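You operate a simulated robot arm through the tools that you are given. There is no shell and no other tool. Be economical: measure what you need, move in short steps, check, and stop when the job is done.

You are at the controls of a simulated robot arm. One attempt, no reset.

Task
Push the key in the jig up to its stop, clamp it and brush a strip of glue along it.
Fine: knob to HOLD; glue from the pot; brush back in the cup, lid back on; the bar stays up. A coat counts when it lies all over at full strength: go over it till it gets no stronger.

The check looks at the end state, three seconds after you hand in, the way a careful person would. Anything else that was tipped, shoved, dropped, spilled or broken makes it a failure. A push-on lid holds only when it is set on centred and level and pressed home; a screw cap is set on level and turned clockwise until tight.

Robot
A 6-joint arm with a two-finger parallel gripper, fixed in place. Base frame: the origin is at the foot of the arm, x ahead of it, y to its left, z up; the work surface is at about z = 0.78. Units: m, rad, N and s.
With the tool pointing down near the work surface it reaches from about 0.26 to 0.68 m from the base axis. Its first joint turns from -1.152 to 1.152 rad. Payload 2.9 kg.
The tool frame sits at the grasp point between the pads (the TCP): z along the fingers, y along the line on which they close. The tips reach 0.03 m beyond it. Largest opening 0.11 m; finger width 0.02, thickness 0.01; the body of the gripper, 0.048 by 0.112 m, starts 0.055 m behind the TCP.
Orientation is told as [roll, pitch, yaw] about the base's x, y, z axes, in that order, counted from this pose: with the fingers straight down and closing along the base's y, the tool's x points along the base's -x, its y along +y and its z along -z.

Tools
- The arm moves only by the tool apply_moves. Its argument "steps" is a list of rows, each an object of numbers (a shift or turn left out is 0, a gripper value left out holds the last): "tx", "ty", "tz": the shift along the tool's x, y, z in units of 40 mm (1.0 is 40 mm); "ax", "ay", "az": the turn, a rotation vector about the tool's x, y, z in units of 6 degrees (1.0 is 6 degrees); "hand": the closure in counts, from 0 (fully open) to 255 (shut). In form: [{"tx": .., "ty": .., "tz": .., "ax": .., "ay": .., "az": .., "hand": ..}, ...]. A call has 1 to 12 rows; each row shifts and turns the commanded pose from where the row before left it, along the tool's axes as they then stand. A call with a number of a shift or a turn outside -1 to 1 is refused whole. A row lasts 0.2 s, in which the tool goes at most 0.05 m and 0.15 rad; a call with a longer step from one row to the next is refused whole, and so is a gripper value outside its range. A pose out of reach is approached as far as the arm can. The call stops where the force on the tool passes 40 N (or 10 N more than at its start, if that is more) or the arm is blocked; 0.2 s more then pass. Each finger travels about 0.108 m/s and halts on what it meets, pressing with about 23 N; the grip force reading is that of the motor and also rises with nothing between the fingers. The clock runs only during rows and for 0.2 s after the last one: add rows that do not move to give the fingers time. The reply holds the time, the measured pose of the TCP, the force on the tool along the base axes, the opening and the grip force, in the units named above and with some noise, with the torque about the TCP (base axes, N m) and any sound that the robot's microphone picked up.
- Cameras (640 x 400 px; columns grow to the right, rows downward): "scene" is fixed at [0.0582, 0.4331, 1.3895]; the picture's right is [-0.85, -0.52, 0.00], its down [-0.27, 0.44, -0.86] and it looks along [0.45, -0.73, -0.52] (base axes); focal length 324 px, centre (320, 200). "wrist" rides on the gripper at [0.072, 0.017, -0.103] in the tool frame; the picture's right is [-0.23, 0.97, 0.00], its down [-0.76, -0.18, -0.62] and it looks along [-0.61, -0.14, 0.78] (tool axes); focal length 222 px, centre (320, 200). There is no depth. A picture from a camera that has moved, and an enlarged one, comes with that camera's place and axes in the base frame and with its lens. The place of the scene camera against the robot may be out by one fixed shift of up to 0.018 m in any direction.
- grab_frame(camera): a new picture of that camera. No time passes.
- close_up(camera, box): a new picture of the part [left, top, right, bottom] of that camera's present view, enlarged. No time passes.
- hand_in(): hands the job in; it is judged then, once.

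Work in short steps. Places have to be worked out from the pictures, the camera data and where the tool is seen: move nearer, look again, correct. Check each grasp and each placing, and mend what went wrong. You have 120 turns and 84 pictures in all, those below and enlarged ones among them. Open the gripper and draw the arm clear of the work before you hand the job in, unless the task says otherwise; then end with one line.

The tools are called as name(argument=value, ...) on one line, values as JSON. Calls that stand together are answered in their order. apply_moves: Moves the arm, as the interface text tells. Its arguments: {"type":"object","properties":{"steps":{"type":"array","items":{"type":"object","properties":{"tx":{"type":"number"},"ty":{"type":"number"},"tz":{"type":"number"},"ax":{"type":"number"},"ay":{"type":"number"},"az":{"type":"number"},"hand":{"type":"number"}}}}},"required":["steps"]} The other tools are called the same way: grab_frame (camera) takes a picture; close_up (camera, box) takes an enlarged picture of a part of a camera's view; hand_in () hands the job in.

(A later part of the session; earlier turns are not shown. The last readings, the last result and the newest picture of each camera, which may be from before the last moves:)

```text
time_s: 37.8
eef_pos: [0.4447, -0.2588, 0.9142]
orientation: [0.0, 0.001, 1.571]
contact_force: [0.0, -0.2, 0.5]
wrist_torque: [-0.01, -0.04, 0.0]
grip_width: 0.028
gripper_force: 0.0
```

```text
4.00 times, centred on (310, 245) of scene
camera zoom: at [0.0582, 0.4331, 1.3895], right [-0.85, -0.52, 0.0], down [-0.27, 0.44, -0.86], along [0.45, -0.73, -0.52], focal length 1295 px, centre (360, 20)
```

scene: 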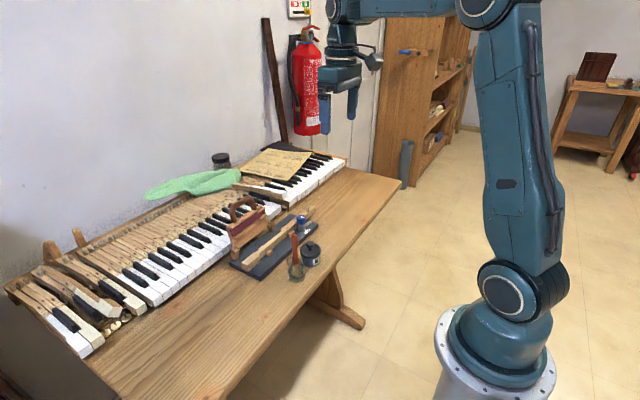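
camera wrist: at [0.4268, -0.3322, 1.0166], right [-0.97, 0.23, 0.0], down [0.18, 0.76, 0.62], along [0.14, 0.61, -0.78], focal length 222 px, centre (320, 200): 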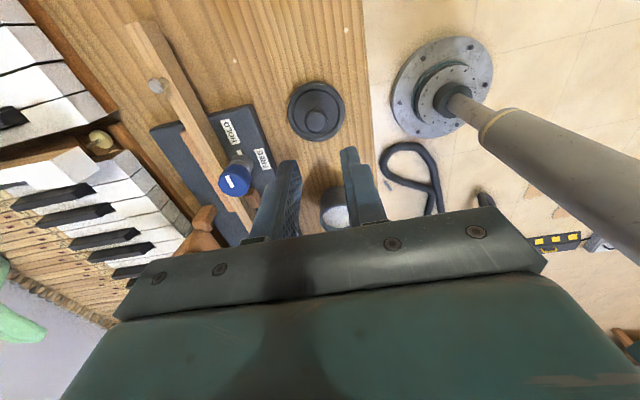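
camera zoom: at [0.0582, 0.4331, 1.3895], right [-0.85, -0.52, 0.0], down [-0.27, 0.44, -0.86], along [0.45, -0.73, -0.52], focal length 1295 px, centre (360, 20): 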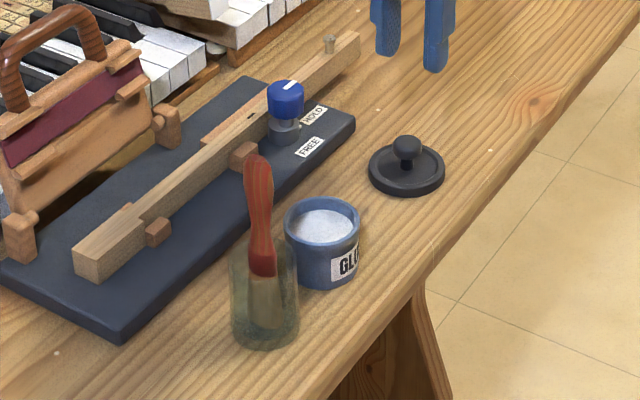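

Lid sits flat. Now the brush: I move high to (0.444, -0.15, 1.0) and look at it.

apply_moves(steps=[{"tz": -1, "hand": 120}, {"tz": -1}, {"tx": -1}, {"tx": -1}, {"tx": -0.6}, {}])

grab_frame(camera="wrist")

close_up(camera="scene", box=[250, 225, 320, 295])

```text
time_s: 39.2
eef_pos: [0.4458, -0.1564, 0.9923]
orientation: [-0.001, 0.0, 1.57]
contact_force: [-0.6, 0.9, 0.1]
wrist_torque: [-0.02, 0.0, 0.02]
grip_width: 0.0582
gripper_force: 0.0
```

```text
41 pictures are left
camera wrist: at [0.4278, -0.2288, 1.0945], right [-0.97, 0.23, 0.0], down [0.18, 0.76, 0.62], along [0.14, 0.61, -0.78], focal length 222 px, centre (320, 200)
```

wrist: 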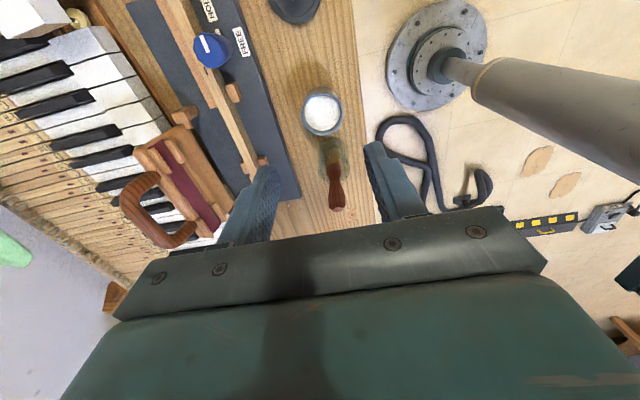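

```text
5.71 times, centred on (285, 260) of scene
camera zoom: at [0.0581, 0.4331, 1.3895], right [-0.85, -0.52, 0.0], down [-0.27, 0.44, -0.86], along [0.45, -0.73, -0.52], focal length 1850 px, centre (520, -143)
```

zoom: 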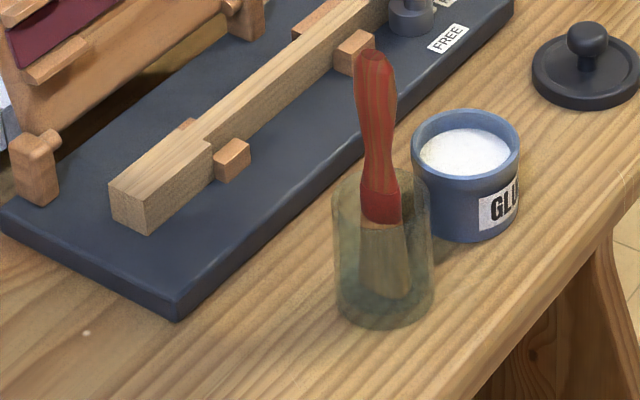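

Brush tip at (0.444, -0.0755, 0.917), nearly upright. I go above it and descend around the handle to TCP z≈0.888.

apply_moves(steps=[{"tx": -1, "ty": 0.02}, {"tx": -1, "ty": 0.02}, {"tz": 0.8}, {"tz": 0.8}, {"tz": 0.5}, {"tz": 0.5}, {}])

grab_frame(camera="wrist")

close_up(camera="scene", box=[250, 205, 320, 295])

```text
time_s: 40.8
eef_pos: [0.4435, -0.074, 0.89]
orientation: [0.0, -0.001, 1.572]
contact_force: [-0.3, 0.6, -0.1]
wrist_torque: [-0.01, -0.03, -0.01]
grip_width: 0.0582
gripper_force: 0.0
```

```text
39 pictures are left
camera wrist: at [0.4256, -0.1482, 0.9918], right [-0.97, 0.23, 0.0], down [0.18, 0.76, 0.62], along [0.14, 0.61, -0.78], focal length 222 px, centre (320, 200)
```

wrist: 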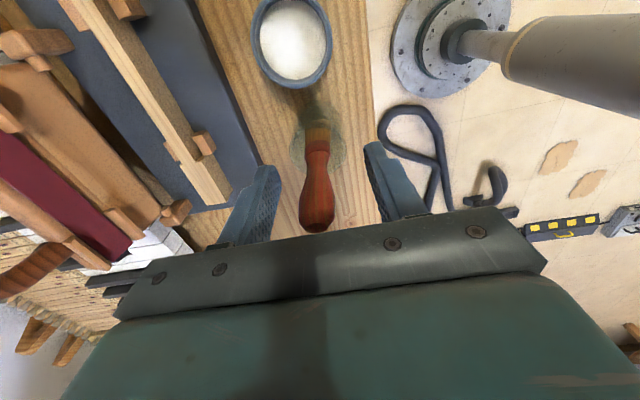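

```text
4.44 times, centred on (285, 250) of scene
camera zoom: at [0.0582, 0.4331, 1.3895], right [-0.85, -0.52, 0.0], down [-0.27, 0.44, -0.86], along [0.45, -0.73, -0.52], focal length 1439 px, centre (476, -22)
```

zoom: 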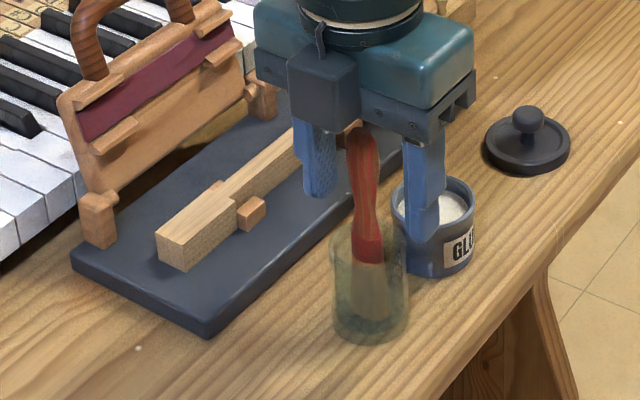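

Handle between the fingers. Shift 3 mm to -y and close gradually.

apply_moves(steps=[{"tx": 0.09}, {"hand": 170}, {"hand": 200}, {"hand": 225}, {"hand": 255}, {}])

grab_frame(camera="wrist")

close_up(camera="scene", box=[250, 205, 320, 295])

```text
time_s: 42.2
eef_pos: [0.4434, -0.0778, 0.8903]
orientation: [0.001, -0.001, 1.57]
contact_force: [0.3, 0.7, 0.0]
wrist_torque: [-0.01, 0.01, 0.01]
grip_width: 0.018
gripper_force: 22.4
```

```text
37 pictures are left
camera wrist: at [0.4259, -0.1518, 0.9918], right [-0.97, 0.23, 0.0], down [0.18, 0.76, 0.62], along [0.14, 0.61, -0.78], focal length 222 px, centre (320, 200)
```

wrist: 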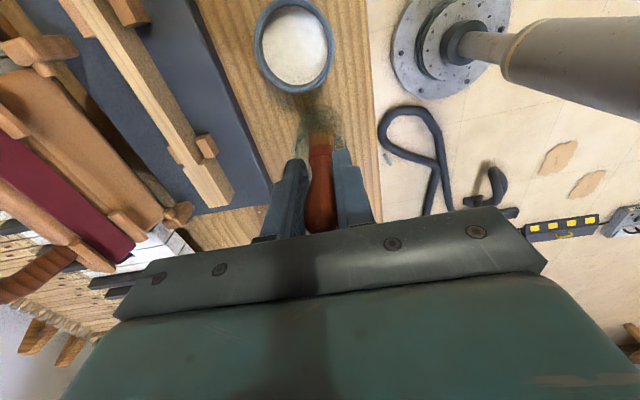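

```text
4.44 times, centred on (285, 250) of scene
camera zoom: at [0.0582, 0.4331, 1.3895], right [-0.85, -0.52, 0.0], down [-0.27, 0.44, -0.86], along [0.45, -0.73, -0.52], focal length 1439 px, centre (476, -22)
```

zoom: 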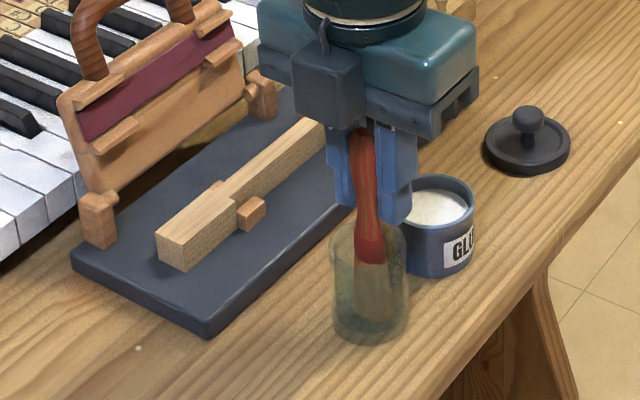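

Handle held (18 mm). Lift straight up 0.1 m.

apply_moves(steps=[{"tz": -0.3}, {"tz": -0.5}, {"tz": -0.6}, {"tz": -0.6}, {"tz": -0.5}, {}])

close_up(camera="scene", box=[240, 175, 340, 295])

grab_frame(camera="wrist")

```text
time_s: 43.6
eef_pos: [0.4431, -0.0789, 0.9906]
orientation: [0.0, 0.001, 1.57]
contact_force: [-1.0, 0.2, 0.0]
wrist_torque: [0.0, 0.0, -0.04]
grip_width: 0.0184
gripper_force: 22.8
```

```text
3.33 times, centred on (290, 235) of scene
camera zoom: at [0.0582, 0.4331, 1.3895], right [-0.85, -0.52, 0.0], down [-0.27, 0.44, -0.86], along [0.45, -0.73, -0.52], focal length 1079 px, centre (420, 83)
```

zoom: 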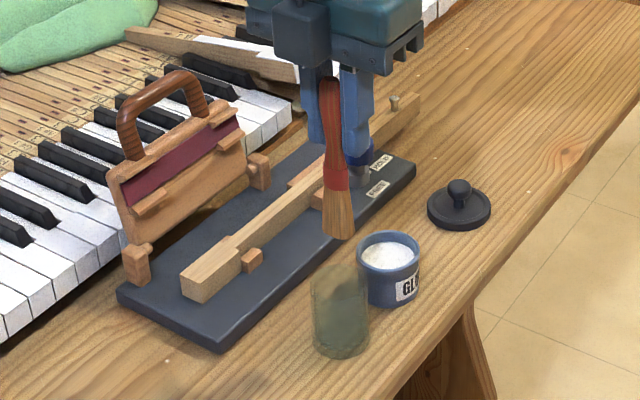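

```text
34 pictures are left
camera wrist: at [0.4255, -0.152, 1.0924], right [-0.97, 0.23, 0.0], down [0.18, 0.76, 0.62], along [0.14, 0.61, -0.78], focal length 222 px, centre (320, 200)
```

wrist: 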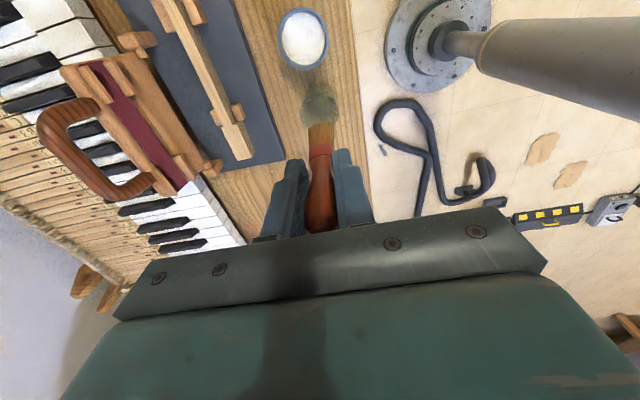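

Brush free, bristle tip about 0.103 below TCP. I move over the pot (centre ≈(0.4442,-0.142)) and dip.

apply_moves(steps=[{"tx": 0.77, "ty": -0.03}, {"tx": 0.76, "ty": -0.03}, {}, {"tz": 0.6}, {"tz": 0.6}, {"tz": 0.5}, {"tz": 0.3}, {"tz": 0.2}, {}])

close_up(camera="scene", box=[270, 205, 340, 285])

```text
time_s: 45.6
eef_pos: [0.4439, -0.1411, 0.9035]
orientation: [-0.002, -0.002, 1.57]
contact_force: [-3.7, 0.5, 19.8]
wrist_torque: [0.25, 0.34, -0.01]
grip_width: 0.0186
gripper_force: 22.8
```

```text
5.00 times, centred on (305, 245) of scene
camera zoom: at [0.0578, 0.4332, 1.3895], right [-0.85, -0.52, 0.0], down [-0.27, 0.44, -0.86], along [0.45, -0.73, -0.52], focal length 1618 px, centre (395, -25)
```

zoom: 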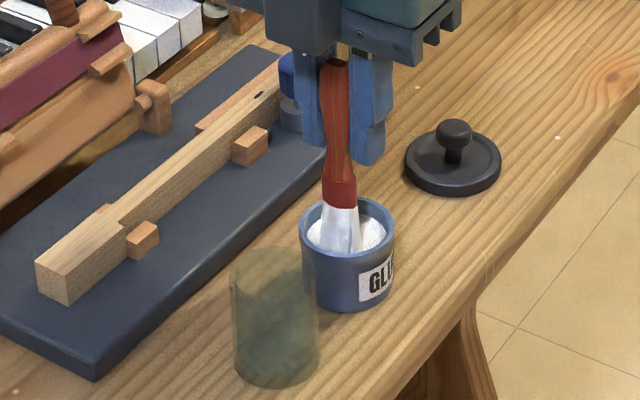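

Brush is loaded (white) and it meets 20 N at the bottom; I raise at once out of the pot.

apply_moves(steps=[{"tz": -0.2}, {}])

apply_moves(steps=[{"tz": -0.5}, {"tz": -0.6}, {"tz": -0.6}, {}, {}])

close_up(camera="scene", box=[250, 185, 350, 285])

grab_frame(camera="wrist")

```text
time_s: 46.2
eef_pos: [0.4454, -0.14, 0.909]
orientation: [-0.001, 0.0, 1.571]
contact_force: [0.7, 0.6, -0.6]
wrist_torque: [0.01, 0.0, 0.0]
grip_width: 0.0183
gripper_force: 23.1
```

```text
time_s: 47.4
eef_pos: [0.4446, -0.1412, 0.9792]
orientation: [0.0, -0.002, 1.572]
contact_force: [-0.6, 0.2, 0.5]
wrist_torque: [-0.01, -0.01, -0.03]
grip_width: 0.0182
gripper_force: 22.4
```

```text
4.00 times, centred on (300, 235) of scene
camera zoom: at [0.0582, 0.4331, 1.3895], right [-0.85, -0.52, 0.0], down [-0.27, 0.44, -0.86], along [0.45, -0.73, -0.52], focal length 1295 px, centre (400, 60)
```

zoom: 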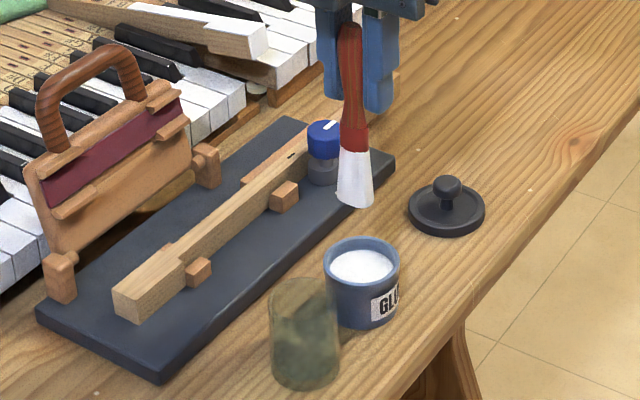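

```text
31 pictures are left
camera wrist: at [0.4275, -0.214, 1.0804], right [-0.97, 0.23, 0.0], down [0.18, 0.76, 0.62], along [0.14, 0.61, -0.78], focal length 222 px, centre (320, 200)
```

wrist: 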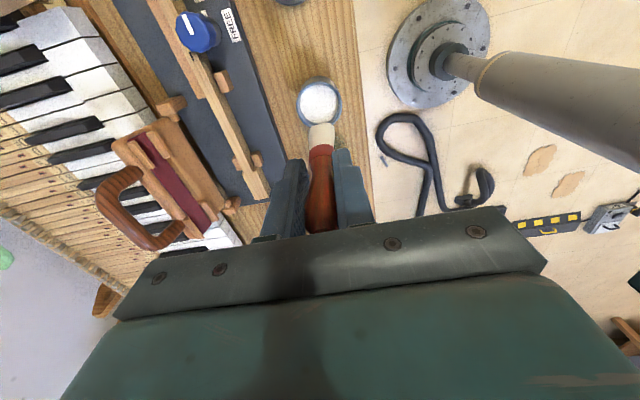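

Brush loaded; key contact expected near TCP z≈0.926. I enlarge the key to measure its centre line.

close_up(camera="wrist", box=[170, 50, 290, 210])

```text
2.50 times, centred on (230, 130) of wrist
camera zoom: at [0.4275, -0.214, 1.0804], right [-0.97, 0.23, 0.0], down [0.18, 0.76, 0.62], along [0.14, 0.61, -0.78], focal length 555 px, centre (545, 375)
```

zoom: 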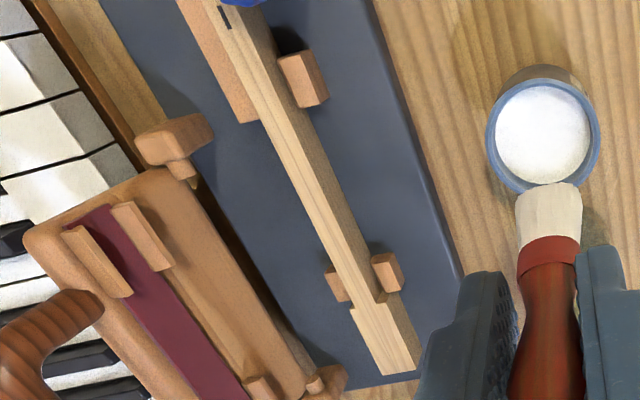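

Narrow top face centre x≈0.561, y from about -0.085 (shoulder) to -0.218 (knob). I move the loaded brush above (0.561, -0.10) and lower toward the surface.

apply_moves(steps=[{"ty": -0.97, "tx": -0.33}, {"ty": -0.97, "tx": -0.33}, {"ty": -0.97, "tx": -0.33}, {}, {"tz": 0.6}, {"tz": 0.4}, {}])

grab_frame(camera="wrist")

close_up(camera="scene", box=[225, 175, 325, 275])

```text
time_s: 49.0
eef_pos: [0.5615, -0.1019, 0.9356]
orientation: [0.0, 0.001, 1.572]
contact_force: [-0.4, 0.3, -0.4]
wrist_torque: [-0.02, 0.01, 0.02]
grip_width: 0.0182
gripper_force: 22.8
```

```text
29 pictures are left
camera wrist: at [0.5444, -0.1744, 1.0387], right [-0.97, 0.23, 0.0], down [0.18, 0.76, 0.62], along [0.14, 0.61, -0.78], focal length 222 px, centre (320, 200)
```

wrist: 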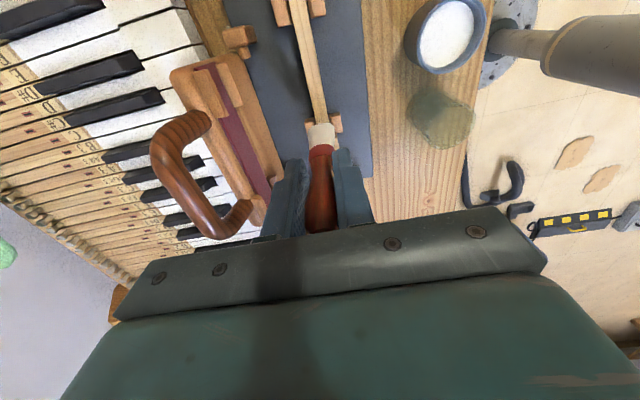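

```text
4.00 times, centred on (275, 225) of scene
camera zoom: at [0.0582, 0.4331, 1.3895], right [-0.85, -0.52, 0.0], down [-0.27, 0.44, -0.86], along [0.45, -0.73, -0.52], focal length 1295 px, centre (500, 100)
```

zoom: 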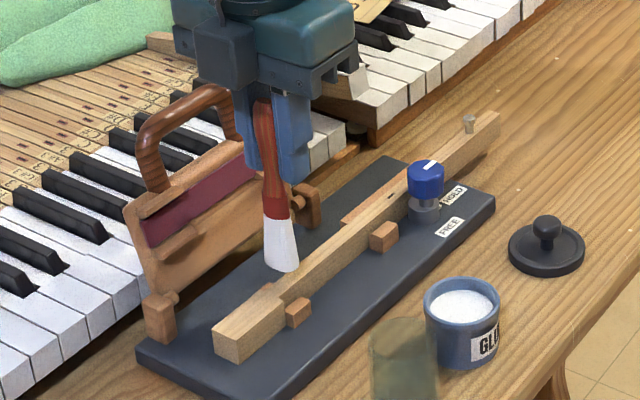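

Bristles are centred over the key. Lower in small steps until slight contact.

apply_moves(steps=[{"tz": 0.08}, {"tz": 0.08}, {"tz": 0.05}, {}])

apply_moves(steps=[{"tz": 0.04}, {}])

close_up(camera="scene", box=[250, 205, 310, 265])

```text
time_s: 50.0
eef_pos: [0.5623, -0.1012, 0.9286]
orientation: [0.002, -0.001, 1.57]
contact_force: [-0.1, 0.1, 1.0]
wrist_torque: [0.01, -0.04, -0.02]
grip_width: 0.0182
gripper_force: 22.7
```

```text
time_s: 50.6
eef_pos: [0.5627, -0.101, 0.9259]
orientation: [-0.002, -0.001, 1.571]
contact_force: [0.5, -0.9, 0.1]
wrist_torque: [0.02, 0.02, 0.02]
grip_width: 0.0186
gripper_force: 22.8
```

```text
6.67 times, centred on (280, 235) of scene
camera zoom: at [0.0582, 0.4331, 1.3895], right [-0.85, -0.52, 0.0], down [-0.27, 0.44, -0.86], along [0.45, -0.73, -0.52], focal length 2158 px, centre (587, -33)
```

zoom: 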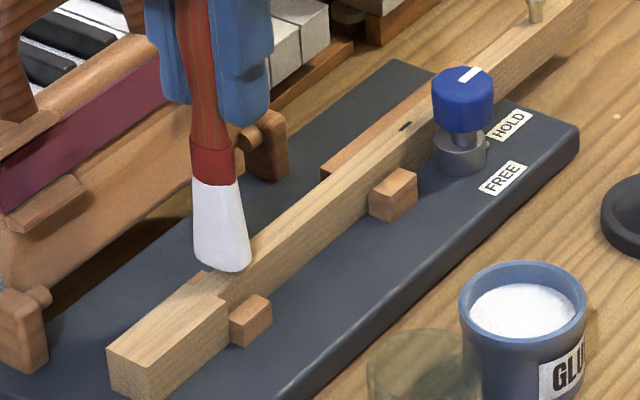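

apply_moves(steps=[{"tz": 0.05}, {}])

apply_moves(steps=[{"tz": 0.05}, {}])

```text
time_s: 51.2
eef_pos: [0.5625, -0.1002, 0.9259]
orientation: [0.0, -0.001, 1.572]
contact_force: [-0.3, 0.1, -1.0]
wrist_torque: [-0.02, -0.05, 0.03]
grip_width: 0.0181
gripper_force: 22.8
```

```text
time_s: 51.8
eef_pos: [0.5622, -0.1009, 0.9227]
orientation: [0.0, -0.001, 1.571]
contact_force: [-0.3, -0.6, -0.3]
wrist_torque: [-0.02, -0.03, -0.02]
grip_width: 0.0184
gripper_force: 22.5
```

apply_moves(steps=[{"tz": 0.04}, {}])

close_up(camera="scene", box=[250, 205, 310, 265])

```text
time_s: 52.4
eef_pos: [0.5622, -0.1003, 0.9226]
orientation: [0.0, 0.0, 1.57]
contact_force: [-0.2, -0.1, -0.5]
wrist_torque: [-0.01, -0.02, 0.02]
grip_width: 0.0182
gripper_force: 23.2
```

```text
6.67 times, centred on (280, 235) of scene
camera zoom: at [0.0582, 0.4331, 1.3895], right [-0.85, -0.52, 0.0], down [-0.27, 0.44, -0.86], along [0.45, -0.73, -0.52], focal length 2158 px, centre (587, -33)
```

zoom: 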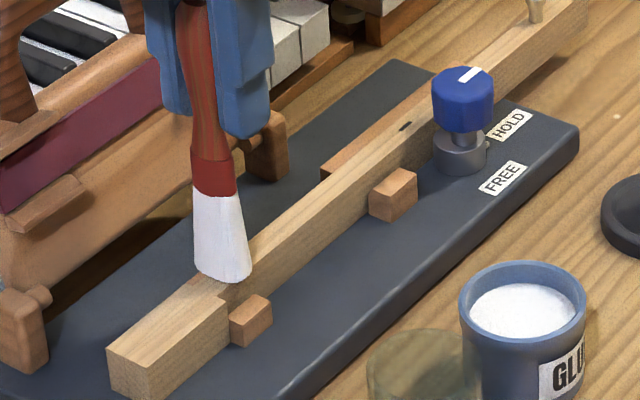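

Bristles appear to be right at the surface. I do a test stroke toward -y to y≈-0.2 and back, then look.

apply_moves(steps=[{"tz": 0.02}, {"tx": 0.42}, {"tx": 0.42}, {"tx": 0.42}, {"tx": 0.42}, {"tx": 0.42}, {"tx": 0.42}, {}])

close_up(camera="scene", box=[250, 195, 320, 265])

```text
time_s: 54.2
eef_pos: [0.5615, -0.2015, 0.9212]
orientation: [0.0, -0.001, 1.57]
contact_force: [0.6, -1.4, -0.3]
wrist_torque: [0.0, 0.0, -0.01]
grip_width: 0.0185
gripper_force: 22.7
```

```text
5.71 times, centred on (285, 230) of scene
camera zoom: at [0.0582, 0.4331, 1.3895], right [-0.85, -0.52, 0.0], down [-0.27, 0.44, -0.86], along [0.45, -0.73, -0.52], focal length 1850 px, centre (520, 29)
```

zoom: 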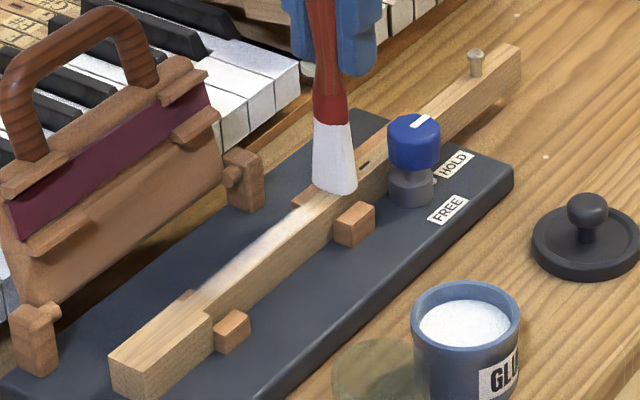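

Glue is going on. I stroke back to the shoulder side and forth again, slightly lower.

apply_moves(steps=[{"tz": 0.03, "tx": -0.4}, {"tx": -0.4}, {"tx": -0.4}, {"tx": -0.4}, {"tx": -0.4}, {"tx": -0.4}, {"tx": -0.3}, {}])

close_up(camera="scene", box=[250, 195, 320, 265])

```text
time_s: 56.0
eef_pos: [0.5622, -0.093, 0.9196]
orientation: [-0.004, -0.002, 1.571]
contact_force: [0.0, -4.4, 16.0]
wrist_torque: [-0.39, -0.03, -0.05]
grip_width: 0.0184
gripper_force: 22.9
```

```text
5.71 times, centred on (285, 230) of scene
camera zoom: at [0.0579, 0.433, 1.3896], right [-0.85, -0.52, 0.0], down [-0.27, 0.44, -0.86], along [0.45, -0.73, -0.52], focal length 1850 px, centre (520, 29)
```

zoom: 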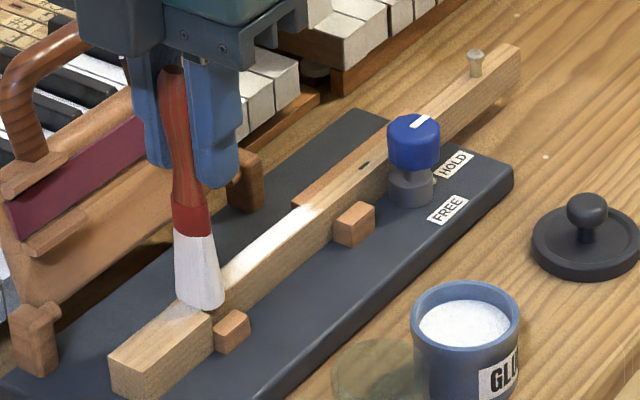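

Glue strengthens; 16 N here, so I lift 1.5 mm (head contact) and make more passes over y -0.10…-0.19.

apply_moves(steps=[{"tz": -0.04, "tx": 0.1}, {"tx": 0.4}, {"tx": 0.4}, {"tx": 0.4}, {"tx": 0.4}, {"tx": 0.4}, {"tx": 0.3}, {}])

close_up(camera="scene", box=[250, 195, 320, 265])

```text
time_s: 57.8
eef_pos: [0.5612, -0.1899, 0.923]
orientation: [-0.001, 0.0, 1.571]
contact_force: [-0.2, -0.4, -0.6]
wrist_torque: [-0.01, 0.0, -0.01]
grip_width: 0.0183
gripper_force: 22.8
```

```text
5.71 times, centred on (285, 230) of scene
camera zoom: at [0.0582, 0.4331, 1.3895], right [-0.85, -0.52, 0.0], down [-0.27, 0.44, -0.86], along [0.45, -0.73, -0.52], focal length 1850 px, centre (520, 29)
```

zoom: 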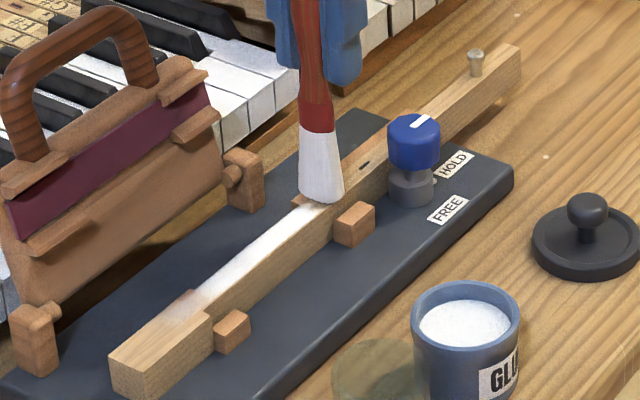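

Strip grows over the narrow part. Several more passes in one go.

apply_moves(steps=[{"tz": 0.02, "tx": -0.4}, {"tx": -0.5}, {"tx": -0.5}, {"tx": -0.5}, {"tx": -0.3}, {}, {"tx": 0.5}, {"tx": 0.5}, {"tx": 0.5}, {"tx": 0.5}, {"tx": 0.5}, {}])

close_up(camera="scene", box=[250, 195, 320, 265])

```text
time_s: 60.4
eef_pos: [0.5625, -0.2017, 0.9205]
orientation: [-0.002, -0.001, 1.572]
contact_force: [0.5, 0.9, -0.3]
wrist_torque: [-0.02, 0.01, 0.0]
grip_width: 0.0183
gripper_force: 23.4
```

```text
5.71 times, centred on (285, 230) of scene
camera zoom: at [0.0582, 0.4331, 1.3895], right [-0.85, -0.52, 0.0], down [-0.27, 0.44, -0.86], along [0.45, -0.73, -0.52], focal length 1850 px, centre (520, 29)
```

zoom: 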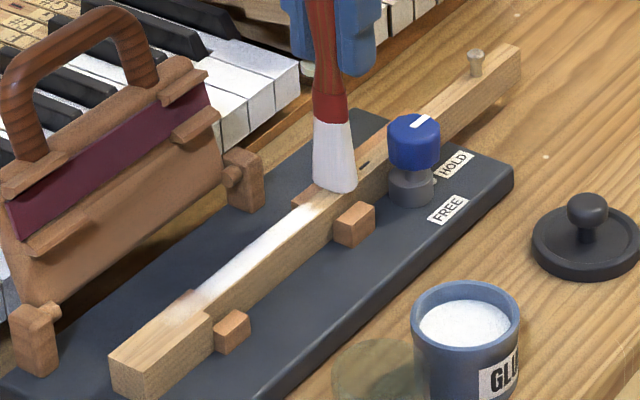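

I raise the brush and look at the strip with nothing in the way.

apply_moves(steps=[{"tz": -0.8}, {"ty": 0.6, "tx": 0.3, "tz": -0.4}, {"ty": 0.9, "tx": -0.2}, {"ty": 0.9, "tx": -0.5}, {"ty": 0.5, "tx": -0.8}, {}])

close_up(camera="wrist", box=[150, 30, 290, 200])

close_up(camera="scene", box=[250, 200, 310, 260])

```text
time_s: 61.8
eef_pos: [0.4471, -0.1538, 0.9695]
orientation: [-0.001, 0.001, 1.573]
contact_force: [0.4, -0.6, -1.1]
wrist_torque: [-0.03, 0.0, 0.0]
grip_width: 0.0182
gripper_force: 23.0
```

```text
2.35 times, centred on (220, 115) of wrist
camera zoom: at [0.4287, -0.2265, 1.0716], right [-0.97, 0.23, 0.0], down [0.18, 0.76, 0.62], along [0.14, 0.61, -0.78], focal length 523 px, centre (555, 400)
```

zoom: 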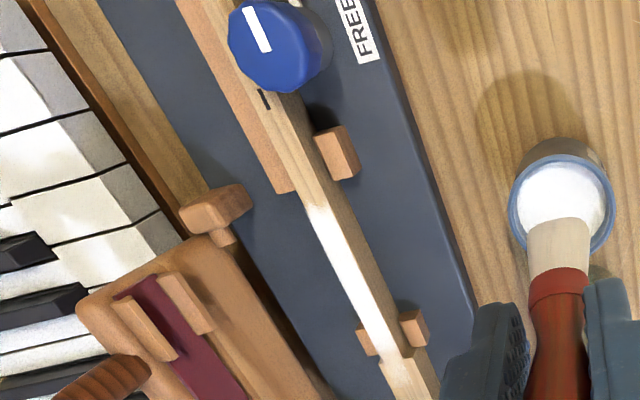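

```text
6.67 times, centred on (280, 230) of scene
camera zoom: at [0.0581, 0.4331, 1.3895], right [-0.85, -0.52, 0.0], down [-0.27, 0.44, -0.86], along [0.45, -0.73, -0.52], focal length 2158 px, centre (587, 0)
```

zoom: 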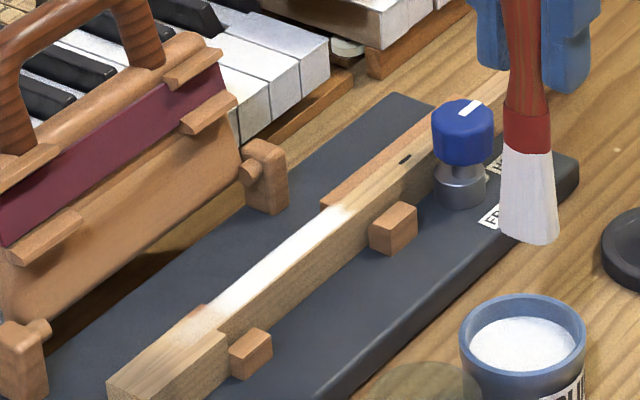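

The strip zone ends at y≈-0.171 on the far side; at the head end it is still thin. I re-dip, then work the head end.

apply_moves(steps=[{"tx": -0.32, "ty": 0.065}, {}, {"tz": 0.5}, {"tz": 0.5}, {"tz": 0.3}, {"tz": 0.23}, {}, {"tz": -0.5}, {"tz": -0.6}, {"tz": -0.6}, {}])

apply_moves(steps=[{"ty": -0.97, "tx": -0.55}, {"ty": -0.97, "tx": -0.55}, {"ty": -0.97, "tx": -0.5}, {}, {"tz": 0.6}, {"tz": 0.5}, {"tz": 0.2}, {}])

close_up(camera="scene", box=[240, 200, 310, 270])

```text
time_s: 64.2
eef_pos: [0.4421, -0.1407, 0.9746]
orientation: [-0.001, 0.0, 1.572]
contact_force: [-0.7, 0.3, -0.4]
wrist_torque: [-0.02, -0.02, 0.01]
grip_width: 0.0182
gripper_force: 23.1
```

```text
time_s: 66.0
eef_pos: [0.5599, -0.0763, 0.9214]
orientation: [0.001, 0.0, 1.569]
contact_force: [0.2, -0.6, -0.2]
wrist_torque: [0.0, 0.01, -0.01]
grip_width: 0.0181
gripper_force: 22.9
```

```text
5.71 times, centred on (275, 235) of scene
camera zoom: at [0.0582, 0.4331, 1.3895], right [-0.85, -0.52, 0.0], down [-0.27, 0.44, -0.86], along [0.45, -0.73, -0.52], focal length 1850 px, centre (577, 0)
```

zoom: 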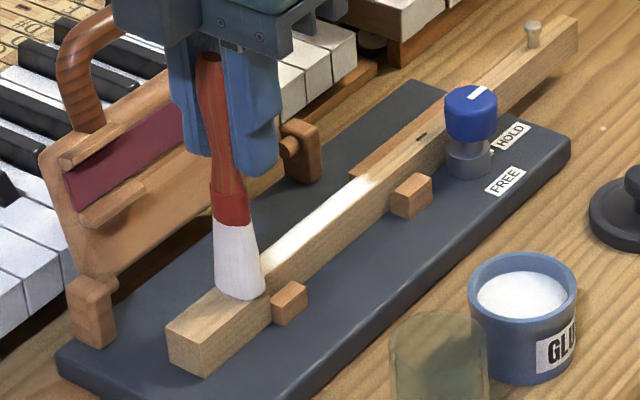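

Freshly loaded and on the head start with no force. Stroke over the head side to y≈-0.045, then along the full strip.

apply_moves(steps=[{"tx": -0.3}, {"tx": -0.3}, {}, {"tx": 0.4}, {"tx": 0.5}, {"tx": 0.5}, {"tx": 0.5}, {"tx": 0.5}, {"tx": 0.5}, {"tx": 0.5}, {}])

close_up(camera="scene", box=[240, 200, 310, 270])

```text
time_s: 68.4
eef_pos: [0.5607, -0.1891, 0.9231]
orientation: [0.0, 0.001, 1.57]
contact_force: [0.2, -0.2, -0.2]
wrist_torque: [-0.02, 0.01, -0.01]
grip_width: 0.0181
gripper_force: 23.0
```

```text
5.71 times, centred on (275, 235) of scene
camera zoom: at [0.0582, 0.4331, 1.3895], right [-0.85, -0.52, 0.0], down [-0.27, 0.44, -0.86], along [0.45, -0.73, -0.52], focal length 1850 px, centre (577, 0)
```

zoom: 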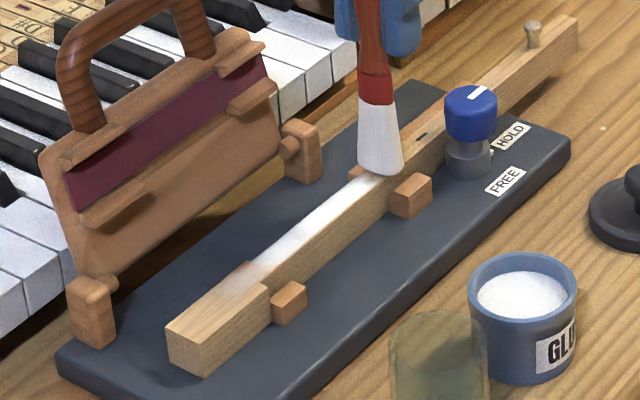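

apply_moves(steps=[{"tx": -0.5, "tz": 0.03}, {"tx": -0.5}, {"tx": -0.5}, {"tx": -0.5}, {"tx": -0.5}, {"tx": -0.3}, {"tx": -0.3}, {"tx": -0.3}, {}])

close_up(camera="scene", box=[240, 210, 300, 270])

```text
time_s: 70.4
eef_pos: [0.5591, -0.0517, 0.9212]
orientation: [0.001, 0.001, 1.571]
contact_force: [0.8, 0.8, -0.8]
wrist_torque: [0.0, -0.01, 0.01]
grip_width: 0.018
gripper_force: 23.0
```

```text
6.67 times, centred on (270, 240) of scene
camera zoom: at [0.0582, 0.4331, 1.3895], right [-0.85, -0.52, 0.0], down [-0.27, 0.44, -0.86], along [0.45, -0.73, -0.52], focal length 2158 px, centre (653, -67)
```

zoom: 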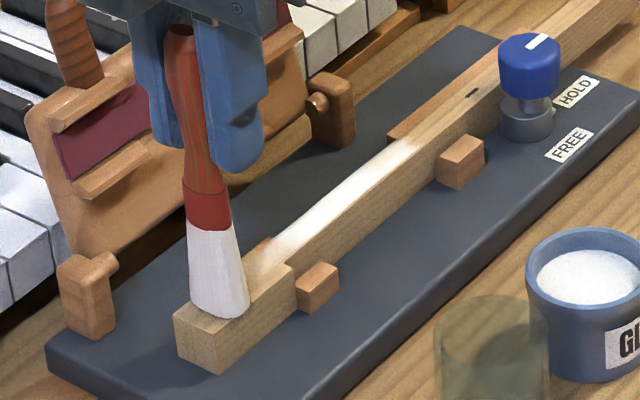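

Both ends of the strip still look weaker than the middle. Short back-and-forth strokes at the head end.

apply_moves(steps=[{"tx": 0.3, "tz": 0.02}, {"tx": 0.3}, {"tx": 0.4}, {"tx": 0.3}, {"tx": -0.3}, {"tx": -0.4}, {"tx": -0.3}, {"tx": 0.3}, {"tx": 0.4}, {"tx": 0.3}, {"tx": 0.5}, {}])

apply_moves(steps=[{"tx": 0.5}, {"tx": 0.5}, {"tx": 0.4}, {"tx": -0.3}, {"tx": -0.4}, {"tx": 0.3}, {"tx": 0.4}, {"tx": -0.3}, {"tx": -0.4}, {"tx": 0.3}, {"tx": 0.4}, {}])

close_up(camera="scene", box=[240, 210, 300, 270])

```text
time_s: 73.0
eef_pos: [0.5594, -0.1239, 0.9225]
orientation: [0.001, 0.001, 1.572]
contact_force: [0.4, -0.2, -1.2]
wrist_torque: [0.03, 0.02, 0.01]
grip_width: 0.0182
gripper_force: 23.4
```

```text
time_s: 75.6
eef_pos: [0.5593, -0.1809, 0.9198]
orientation: [0.0, 0.001, 1.571]
contact_force: [-0.8, 0.1, -0.1]
wrist_torque: [0.01, -0.04, -0.05]
grip_width: 0.0184
gripper_force: 22.9
```

```text
6.67 times, centred on (270, 240) of scene
camera zoom: at [0.0582, 0.4331, 1.3895], right [-0.85, -0.52, 0.0], down [-0.27, 0.44, -0.86], along [0.45, -0.73, -0.52], focal length 2158 px, centre (653, -67)
```

zoom: 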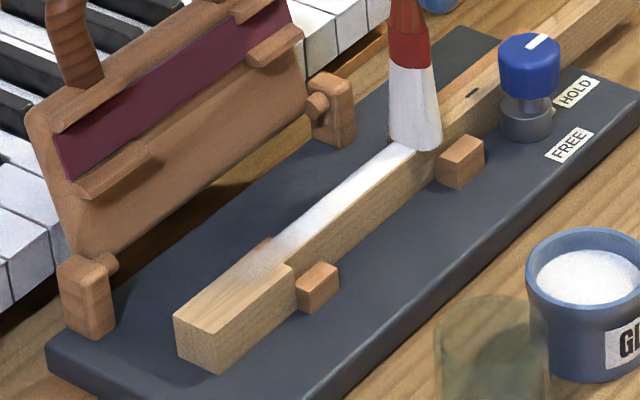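

Far end now solid; head end still fades. Re-dip and work the head end more.

apply_moves(steps=[{"tz": -0.7}, {"tz": -0.7}, {"ty": 0.95, "tx": -0.3}, {"ty": 0.95, "tx": -0.35}, {"ty": 0.95, "tx": -0.35}, {}, {"tz": 0.6}, {"tz": 0.6}, {"tz": 0.4}, {}, {}])

apply_moves(steps=[{"tz": -0.5}, {"tz": -0.6}, {"tz": -0.5}, {}, {"ty": -0.97, "tx": -0.45}, {"ty": -0.97, "tx": -0.45}, {"ty": -0.97, "tx": -0.4}, {}, {"tz": 0.6}, {"tz": 0.5}, {}])

```text
time_s: 78.0
eef_pos: [0.4459, -0.1424, 0.9117]
orientation: [0.001, -0.001, 1.57]
contact_force: [-0.1, -1.1, -0.4]
wrist_torque: [0.03, 0.01, -0.02]
grip_width: 0.0181
gripper_force: 22.4
```

```text
time_s: 80.4
eef_pos: [0.5633, -0.0882, 0.9333]
orientation: [-0.002, -0.001, 1.572]
contact_force: [-0.6, 0.9, 0.0]
wrist_torque: [0.02, -0.01, -0.01]
grip_width: 0.0183
gripper_force: 23.1
```

Now press lightly at z≈0.9205 and stroke y -0.10…-0.06 repeatedly.

apply_moves(steps=[{"tz": 0.2, "ty": 0.05}, {"tz": 0.11}, {"tx": 0.3}, {"tx": -0.4}, {"tx": -0.4}, {"tx": -0.2}, {"tx": 0.4}, {"tx": 0.4}, {"tx": 0.2}, {"tx": -0.4}, {"tx": -0.4}, {}])

apply_moves(steps=[{"tx": -0.2}, {"tx": 0.4}, {"tx": 0.4}, {"tx": 0.2}, {"tx": -0.4}, {"tx": -0.4}, {"tx": 0.4}, {"tx": 0.5}, {"tx": 0.5}, {"tx": 0.5}, {}])

close_up(camera="scene", box=[240, 210, 300, 270])

```text
time_s: 83.0
eef_pos: [0.5596, -0.0702, 0.9224]
orientation: [0.001, 0.0, 1.571]
contact_force: [-0.1, 0.3, -1.1]
wrist_torque: [0.01, -0.03, 0.01]
grip_width: 0.0181
gripper_force: 23.2
```

```text
time_s: 85.4
eef_pos: [0.5625, -0.1453, 0.9211]
orientation: [-0.001, -0.002, 1.57]
contact_force: [-0.3, 1.0, -0.1]
wrist_torque: [0.06, 0.01, 0.0]
grip_width: 0.0183
gripper_force: 23.1
```

```text
6.67 times, centred on (270, 240) of scene
camera zoom: at [0.0582, 0.4331, 1.3895], right [-0.85, -0.52, 0.0], down [-0.27, 0.44, -0.86], along [0.45, -0.73, -0.52], focal length 2158 px, centre (653, -67)
```

zoom: 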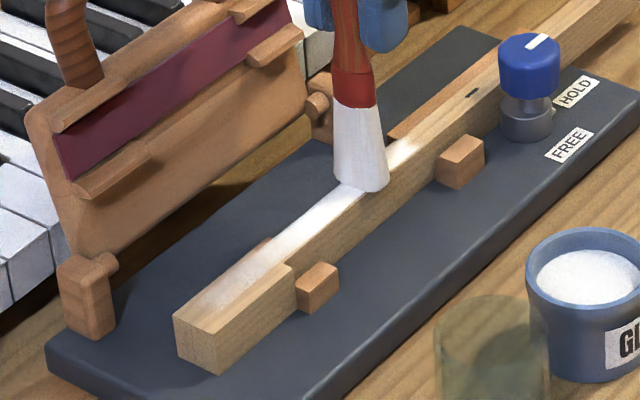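

Coat is growing onto the head, but thin. I move to the head part and lower a little, watching force.

apply_moves(steps=[{"tx": -0.5}, {"tx": -0.5}, {"tx": -0.5}, {"tx": -0.5}, {"tz": 0.05}, {}])

apply_moves(steps=[{"tz": 0.05}, {}])

```text
time_s: 86.8
eef_pos: [0.5602, -0.0644, 0.9201]
orientation: [-0.003, -0.001, 1.57]
contact_force: [-1.2, 0.6, 12.8]
wrist_torque: [0.1, 0.09, -0.03]
grip_width: 0.018
gripper_force: 22.8
```

```text
time_s: 87.4
eef_pos: [0.5608, -0.0639, 0.9178]
orientation: [-0.003, -0.001, 1.571]
contact_force: [-0.1, -0.5, 21.4]
wrist_torque: [0.11, 0.01, -0.02]
grip_width: 0.0185
gripper_force: 23.3
```

Head contact is at z≈0.9205. I set light contact and stroke the head region repeatedly.

apply_moves(steps=[{"tz": -0.088}, {"tx": -0.3}, {"tx": -0.3}, {"tx": 0.3}, {"tx": 0.3}, {"tx": 0.4}, {"tx": -0.4}, {"tx": -0.3}, {"tx": -0.3}, {"tx": 0.4}, {"tx": 0.4}, {}])

apply_moves(steps=[{"tx": -0.4}, {"tx": -0.4}, {"tx": 0.4}, {"tx": 0.4}, {"tx": 0.4}, {"tx": 0.5}, {"tx": 0.5}, {"tx": 0.5}, {"tx": 0.5}, {"tx": 0.4}, {}])

close_up(camera="scene", box=[240, 210, 300, 270])

```text
time_s: 90.0
eef_pos: [0.5597, -0.0731, 0.9212]
orientation: [-0.001, 0.001, 1.57]
contact_force: [-0.6, -0.1, -0.2]
wrist_torque: [-0.01, 0.04, 0.01]
grip_width: 0.0182
gripper_force: 22.9
```

```text
time_s: 92.4
eef_pos: [0.559, -0.1836, 0.9212]
orientation: [0.002, 0.0, 1.571]
contact_force: [0.6, -0.3, -0.2]
wrist_torque: [-0.02, 0.04, -0.03]
grip_width: 0.0181
gripper_force: 22.6
```

```text
6.67 times, centred on (270, 240) of scene
camera zoom: at [0.0582, 0.4331, 1.3895], right [-0.85, -0.52, 0.0], down [-0.27, 0.44, -0.86], along [0.45, -0.73, -0.52], focal length 2158 px, centre (653, -67)
```

zoom: 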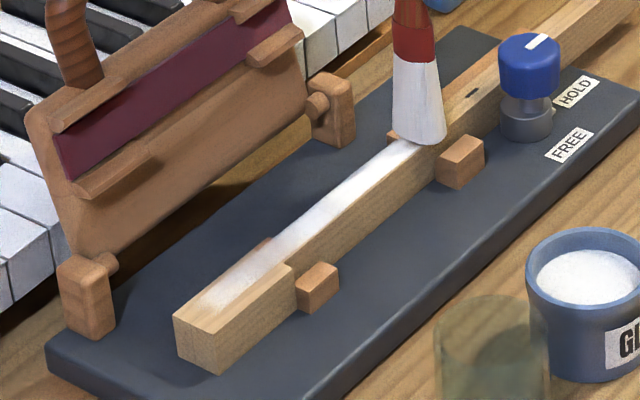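

The strip zone continues straight over the head (to y≈-0.045). Re-dip and keep coating there.

apply_moves(steps=[{"tz": -0.7}, {"tz": -0.7}, {"ty": 0.95, "tx": -0.3}, {"ty": 0.95, "tx": -0.35}, {"ty": 0.95, "tx": -0.35}, {}, {"tz": 0.6}, {"tz": 0.6}, {"tz": 0.45}, {}, {}])

apply_moves(steps=[{"tz": -0.5}, {"tz": -0.6}, {"tz": -0.55}, {}, {"ty": -0.97, "tx": -0.45}, {"ty": -0.97, "tx": -0.45}, {"ty": -0.97, "tx": -0.4}, {}, {"tz": 0.6}, {"tz": 0.5}, {}])

```text
time_s: 94.8
eef_pos: [0.4449, -0.1458, 0.9092]
orientation: [0.001, 0.001, 1.571]
contact_force: [1.5, 1.1, -0.8]
wrist_torque: [-0.01, 0.02, 0.02]
grip_width: 0.0182
gripper_force: 23.4
```

```text
time_s: 97.2
eef_pos: [0.5635, -0.0943, 0.9329]
orientation: [-0.001, 0.0, 1.571]
contact_force: [0.7, -0.3, -0.1]
wrist_torque: [0.03, 0.01, -0.03]
grip_width: 0.0183
gripper_force: 23.0
```

apply_moves(steps=[{"tz": 0.2, "ty": 0.03}, {"tz": 0.11}, {"tx": -0.4}, {"tx": -0.4}, {"tx": -0.3}, {"tx": 0.2}, {"tx": 0.3}, {"tx": -0.3}, {"tx": -0.3}, {"tx": 0.3}, {"tx": 0.3}, {}])

apply_moves(steps=[{"tx": -0.3}, {"tx": -0.3}, {"tx": 0.3}, {"tx": 0.3}, {"tx": -0.3}, {"tx": -0.3}, {"tx": 0.4}, {"tx": 0.4}, {"tx": -0.4}, {"tx": -0.4}, {"tx": 0.4}, {"tx": 0.4}])

apply_moves(steps=[{"tx": 0.4}, {"tx": 0.5}, {"tx": 0.5}, {"tx": 0.5}, {"tx": 0.5}, {}])

close_up(camera="scene", box=[240, 210, 300, 270])

```text
time_s: 99.8
eef_pos: [0.5605, -0.0669, 0.9204]
orientation: [0.0, 0.001, 1.572]
contact_force: [0.0, -0.4, 0.3]
wrist_torque: [-0.01, 0.05, 0.0]
grip_width: 0.0184
gripper_force: 23.5
```

```text
time_s: 102.4
eef_pos: [0.5605, -0.0778, 0.9208]
orientation: [0.0, 0.0, 1.571]
contact_force: [0.7, -0.1, -0.6]
wrist_torque: [0.01, 0.01, 0.01]
grip_width: 0.0184
gripper_force: 22.5
```

```text
time_s: 103.8
eef_pos: [0.5614, -0.173, 0.9195]
orientation: [0.002, 0.0, 1.569]
contact_force: [0.1, 1.0, -1.0]
wrist_torque: [0.0, 0.01, 0.03]
grip_width: 0.0183
gripper_force: 23.0
```

```text
6.67 times, centred on (270, 240) of scene
camera zoom: at [0.0582, 0.4331, 1.3895], right [-0.85, -0.52, 0.0], down [-0.27, 0.44, -0.86], along [0.45, -0.73, -0.52], focal length 2158 px, centre (653, -67)
```

zoom: 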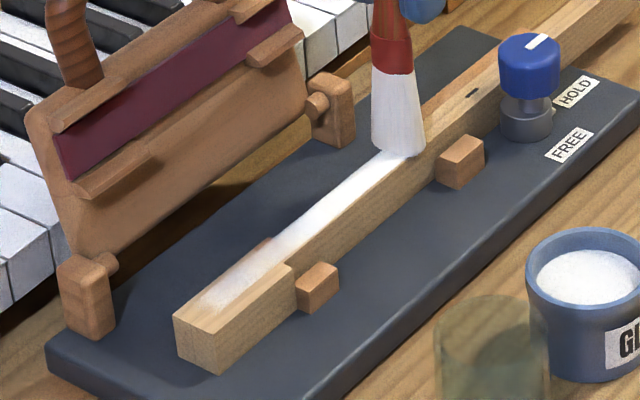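

Nearly solid; touch up both ends: far end first, then y -0.075…-0.04 on the head.

apply_moves(steps=[{"tx": 0.3}, {"tx": -0.4}, {"tx": -0.4}, {"tx": 0.4}, {"tx": 0.4}, {"tx": -0.4}, {"tx": -0.5}, {"tx": -0.5}, {"tx": -0.5}, {"tx": -0.5}, {"tx": -0.4}, {}])

apply_moves(steps=[{"tx": -0.3}, {"tx": -0.3}, {}, {"tx": 0.3}, {"tx": 0.3}, {"tx": -0.3}, {"tx": -0.3}, {"tx": 0.3}, {"tx": 0.3}, {"tx": -0.3}, {"tx": -0.3}, {}])

```text
time_s: 106.4
eef_pos: [0.5601, -0.0717, 0.9196]
orientation: [-0.001, 0.0, 1.572]
contact_force: [-0.7, 0.5, 0.3]
wrist_torque: [0.02, 0.02, 0.0]
grip_width: 0.0181
gripper_force: 23.2
```

```text
time_s: 109.0
eef_pos: [0.5621, -0.0464, 0.9202]
orientation: [0.0, 0.0, 1.571]
contact_force: [-0.9, -0.5, -0.3]
wrist_torque: [0.0, 0.0, 0.0]
grip_width: 0.0181
gripper_force: 23.0
```

apply_moves(steps=[{"tx": -0.15}, {"tx": 0.4}, {"tx": 0.4}, {"tx": -0.4}, {"tx": -0.4}, {"tx": 0.4}, {"tx": 0.5}, {"tx": 0.5}, {"tx": 0.5}, {"tx": 0.5}, {"tx": 0.5}, {"tx": 0.2}])

apply_moves(steps=[{"tz": -0.7}, {"tz": -0.7}, {"ty": 0.9, "tx": 0.2}, {"ty": 0.95, "tx": -0.5}, {"ty": 0.95, "tx": -0.5}, {}])

close_up(camera="scene", box=[245, 215, 295, 265])

close_up(camera="wrist", box=[200, 80, 280, 210])

```text
time_s: 111.6
eef_pos: [0.561, -0.1667, 0.9198]
orientation: [-0.001, 0.0, 1.573]
contact_force: [0.0, -0.2, -0.8]
wrist_torque: [-0.02, 0.0, 0.0]
grip_width: 0.0181
gripper_force: 23.0
```

```text
time_s: 113.0
eef_pos: [0.4495, -0.1328, 0.9758]
orientation: [-0.001, -0.002, 1.571]
contact_force: [0.2, 0.9, -0.2]
wrist_torque: [0.02, -0.01, 0.02]
grip_width: 0.0182
gripper_force: 23.5
```

```text
8.00 times, centred on (270, 240) of scene
camera zoom: at [0.0581, 0.4331, 1.3895], right [-0.85, -0.52, 0.0], down [-0.27, 0.44, -0.86], along [0.45, -0.73, -0.52], focal length 2590 px, centre (720, -120)
```

zoom: 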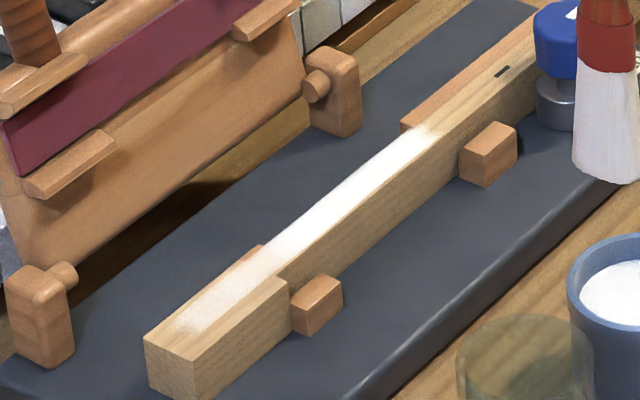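

```text
3.08 times, centred on (240, 145) of wrist
camera zoom: at [0.4316, -0.2065, 1.0775], right [-0.97, 0.23, 0.0], down [0.18, 0.76, 0.62], along [0.14, 0.61, -0.78], focal length 684 px, centre (566, 369)
```

zoom: 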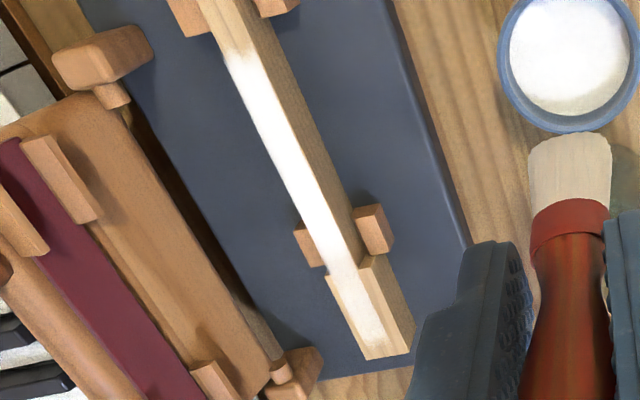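

Narrow part is solid; the head portion is still thinner. Another dip, then firmer, slightly offset strokes on the head.

apply_moves(steps=[{"tx": 0.2, "ty": 0.12}, {}, {"tz": 0.6}, {"tz": 0.6}, {"tz": 0.45}, {}, {}, {"tz": -0.5}, {"tz": -0.6}, {"tz": -0.55}, {}])

apply_moves(steps=[{"ty": -0.95, "tx": -0.65}, {"ty": -0.95, "tx": -0.65}, {"ty": -0.95, "tx": -0.65}, {}, {"tz": 0.6}, {"tz": 0.6}, {"tz": 0.13}, {}])

```text
time_s: 115.4
eef_pos: [0.4437, -0.1431, 0.9775]
orientation: [0.001, 0.0, 1.57]
contact_force: [0.8, -0.1, -0.2]
wrist_torque: [0.01, 0.04, 0.01]
grip_width: 0.0181
gripper_force: 22.5
```

```text
time_s: 117.2
eef_pos: [0.5591, -0.0644, 0.9242]
orientation: [-0.001, 0.0, 1.57]
contact_force: [0.0, -0.1, -0.6]
wrist_torque: [-0.02, 0.0, -0.02]
grip_width: 0.0181
gripper_force: 22.8
```

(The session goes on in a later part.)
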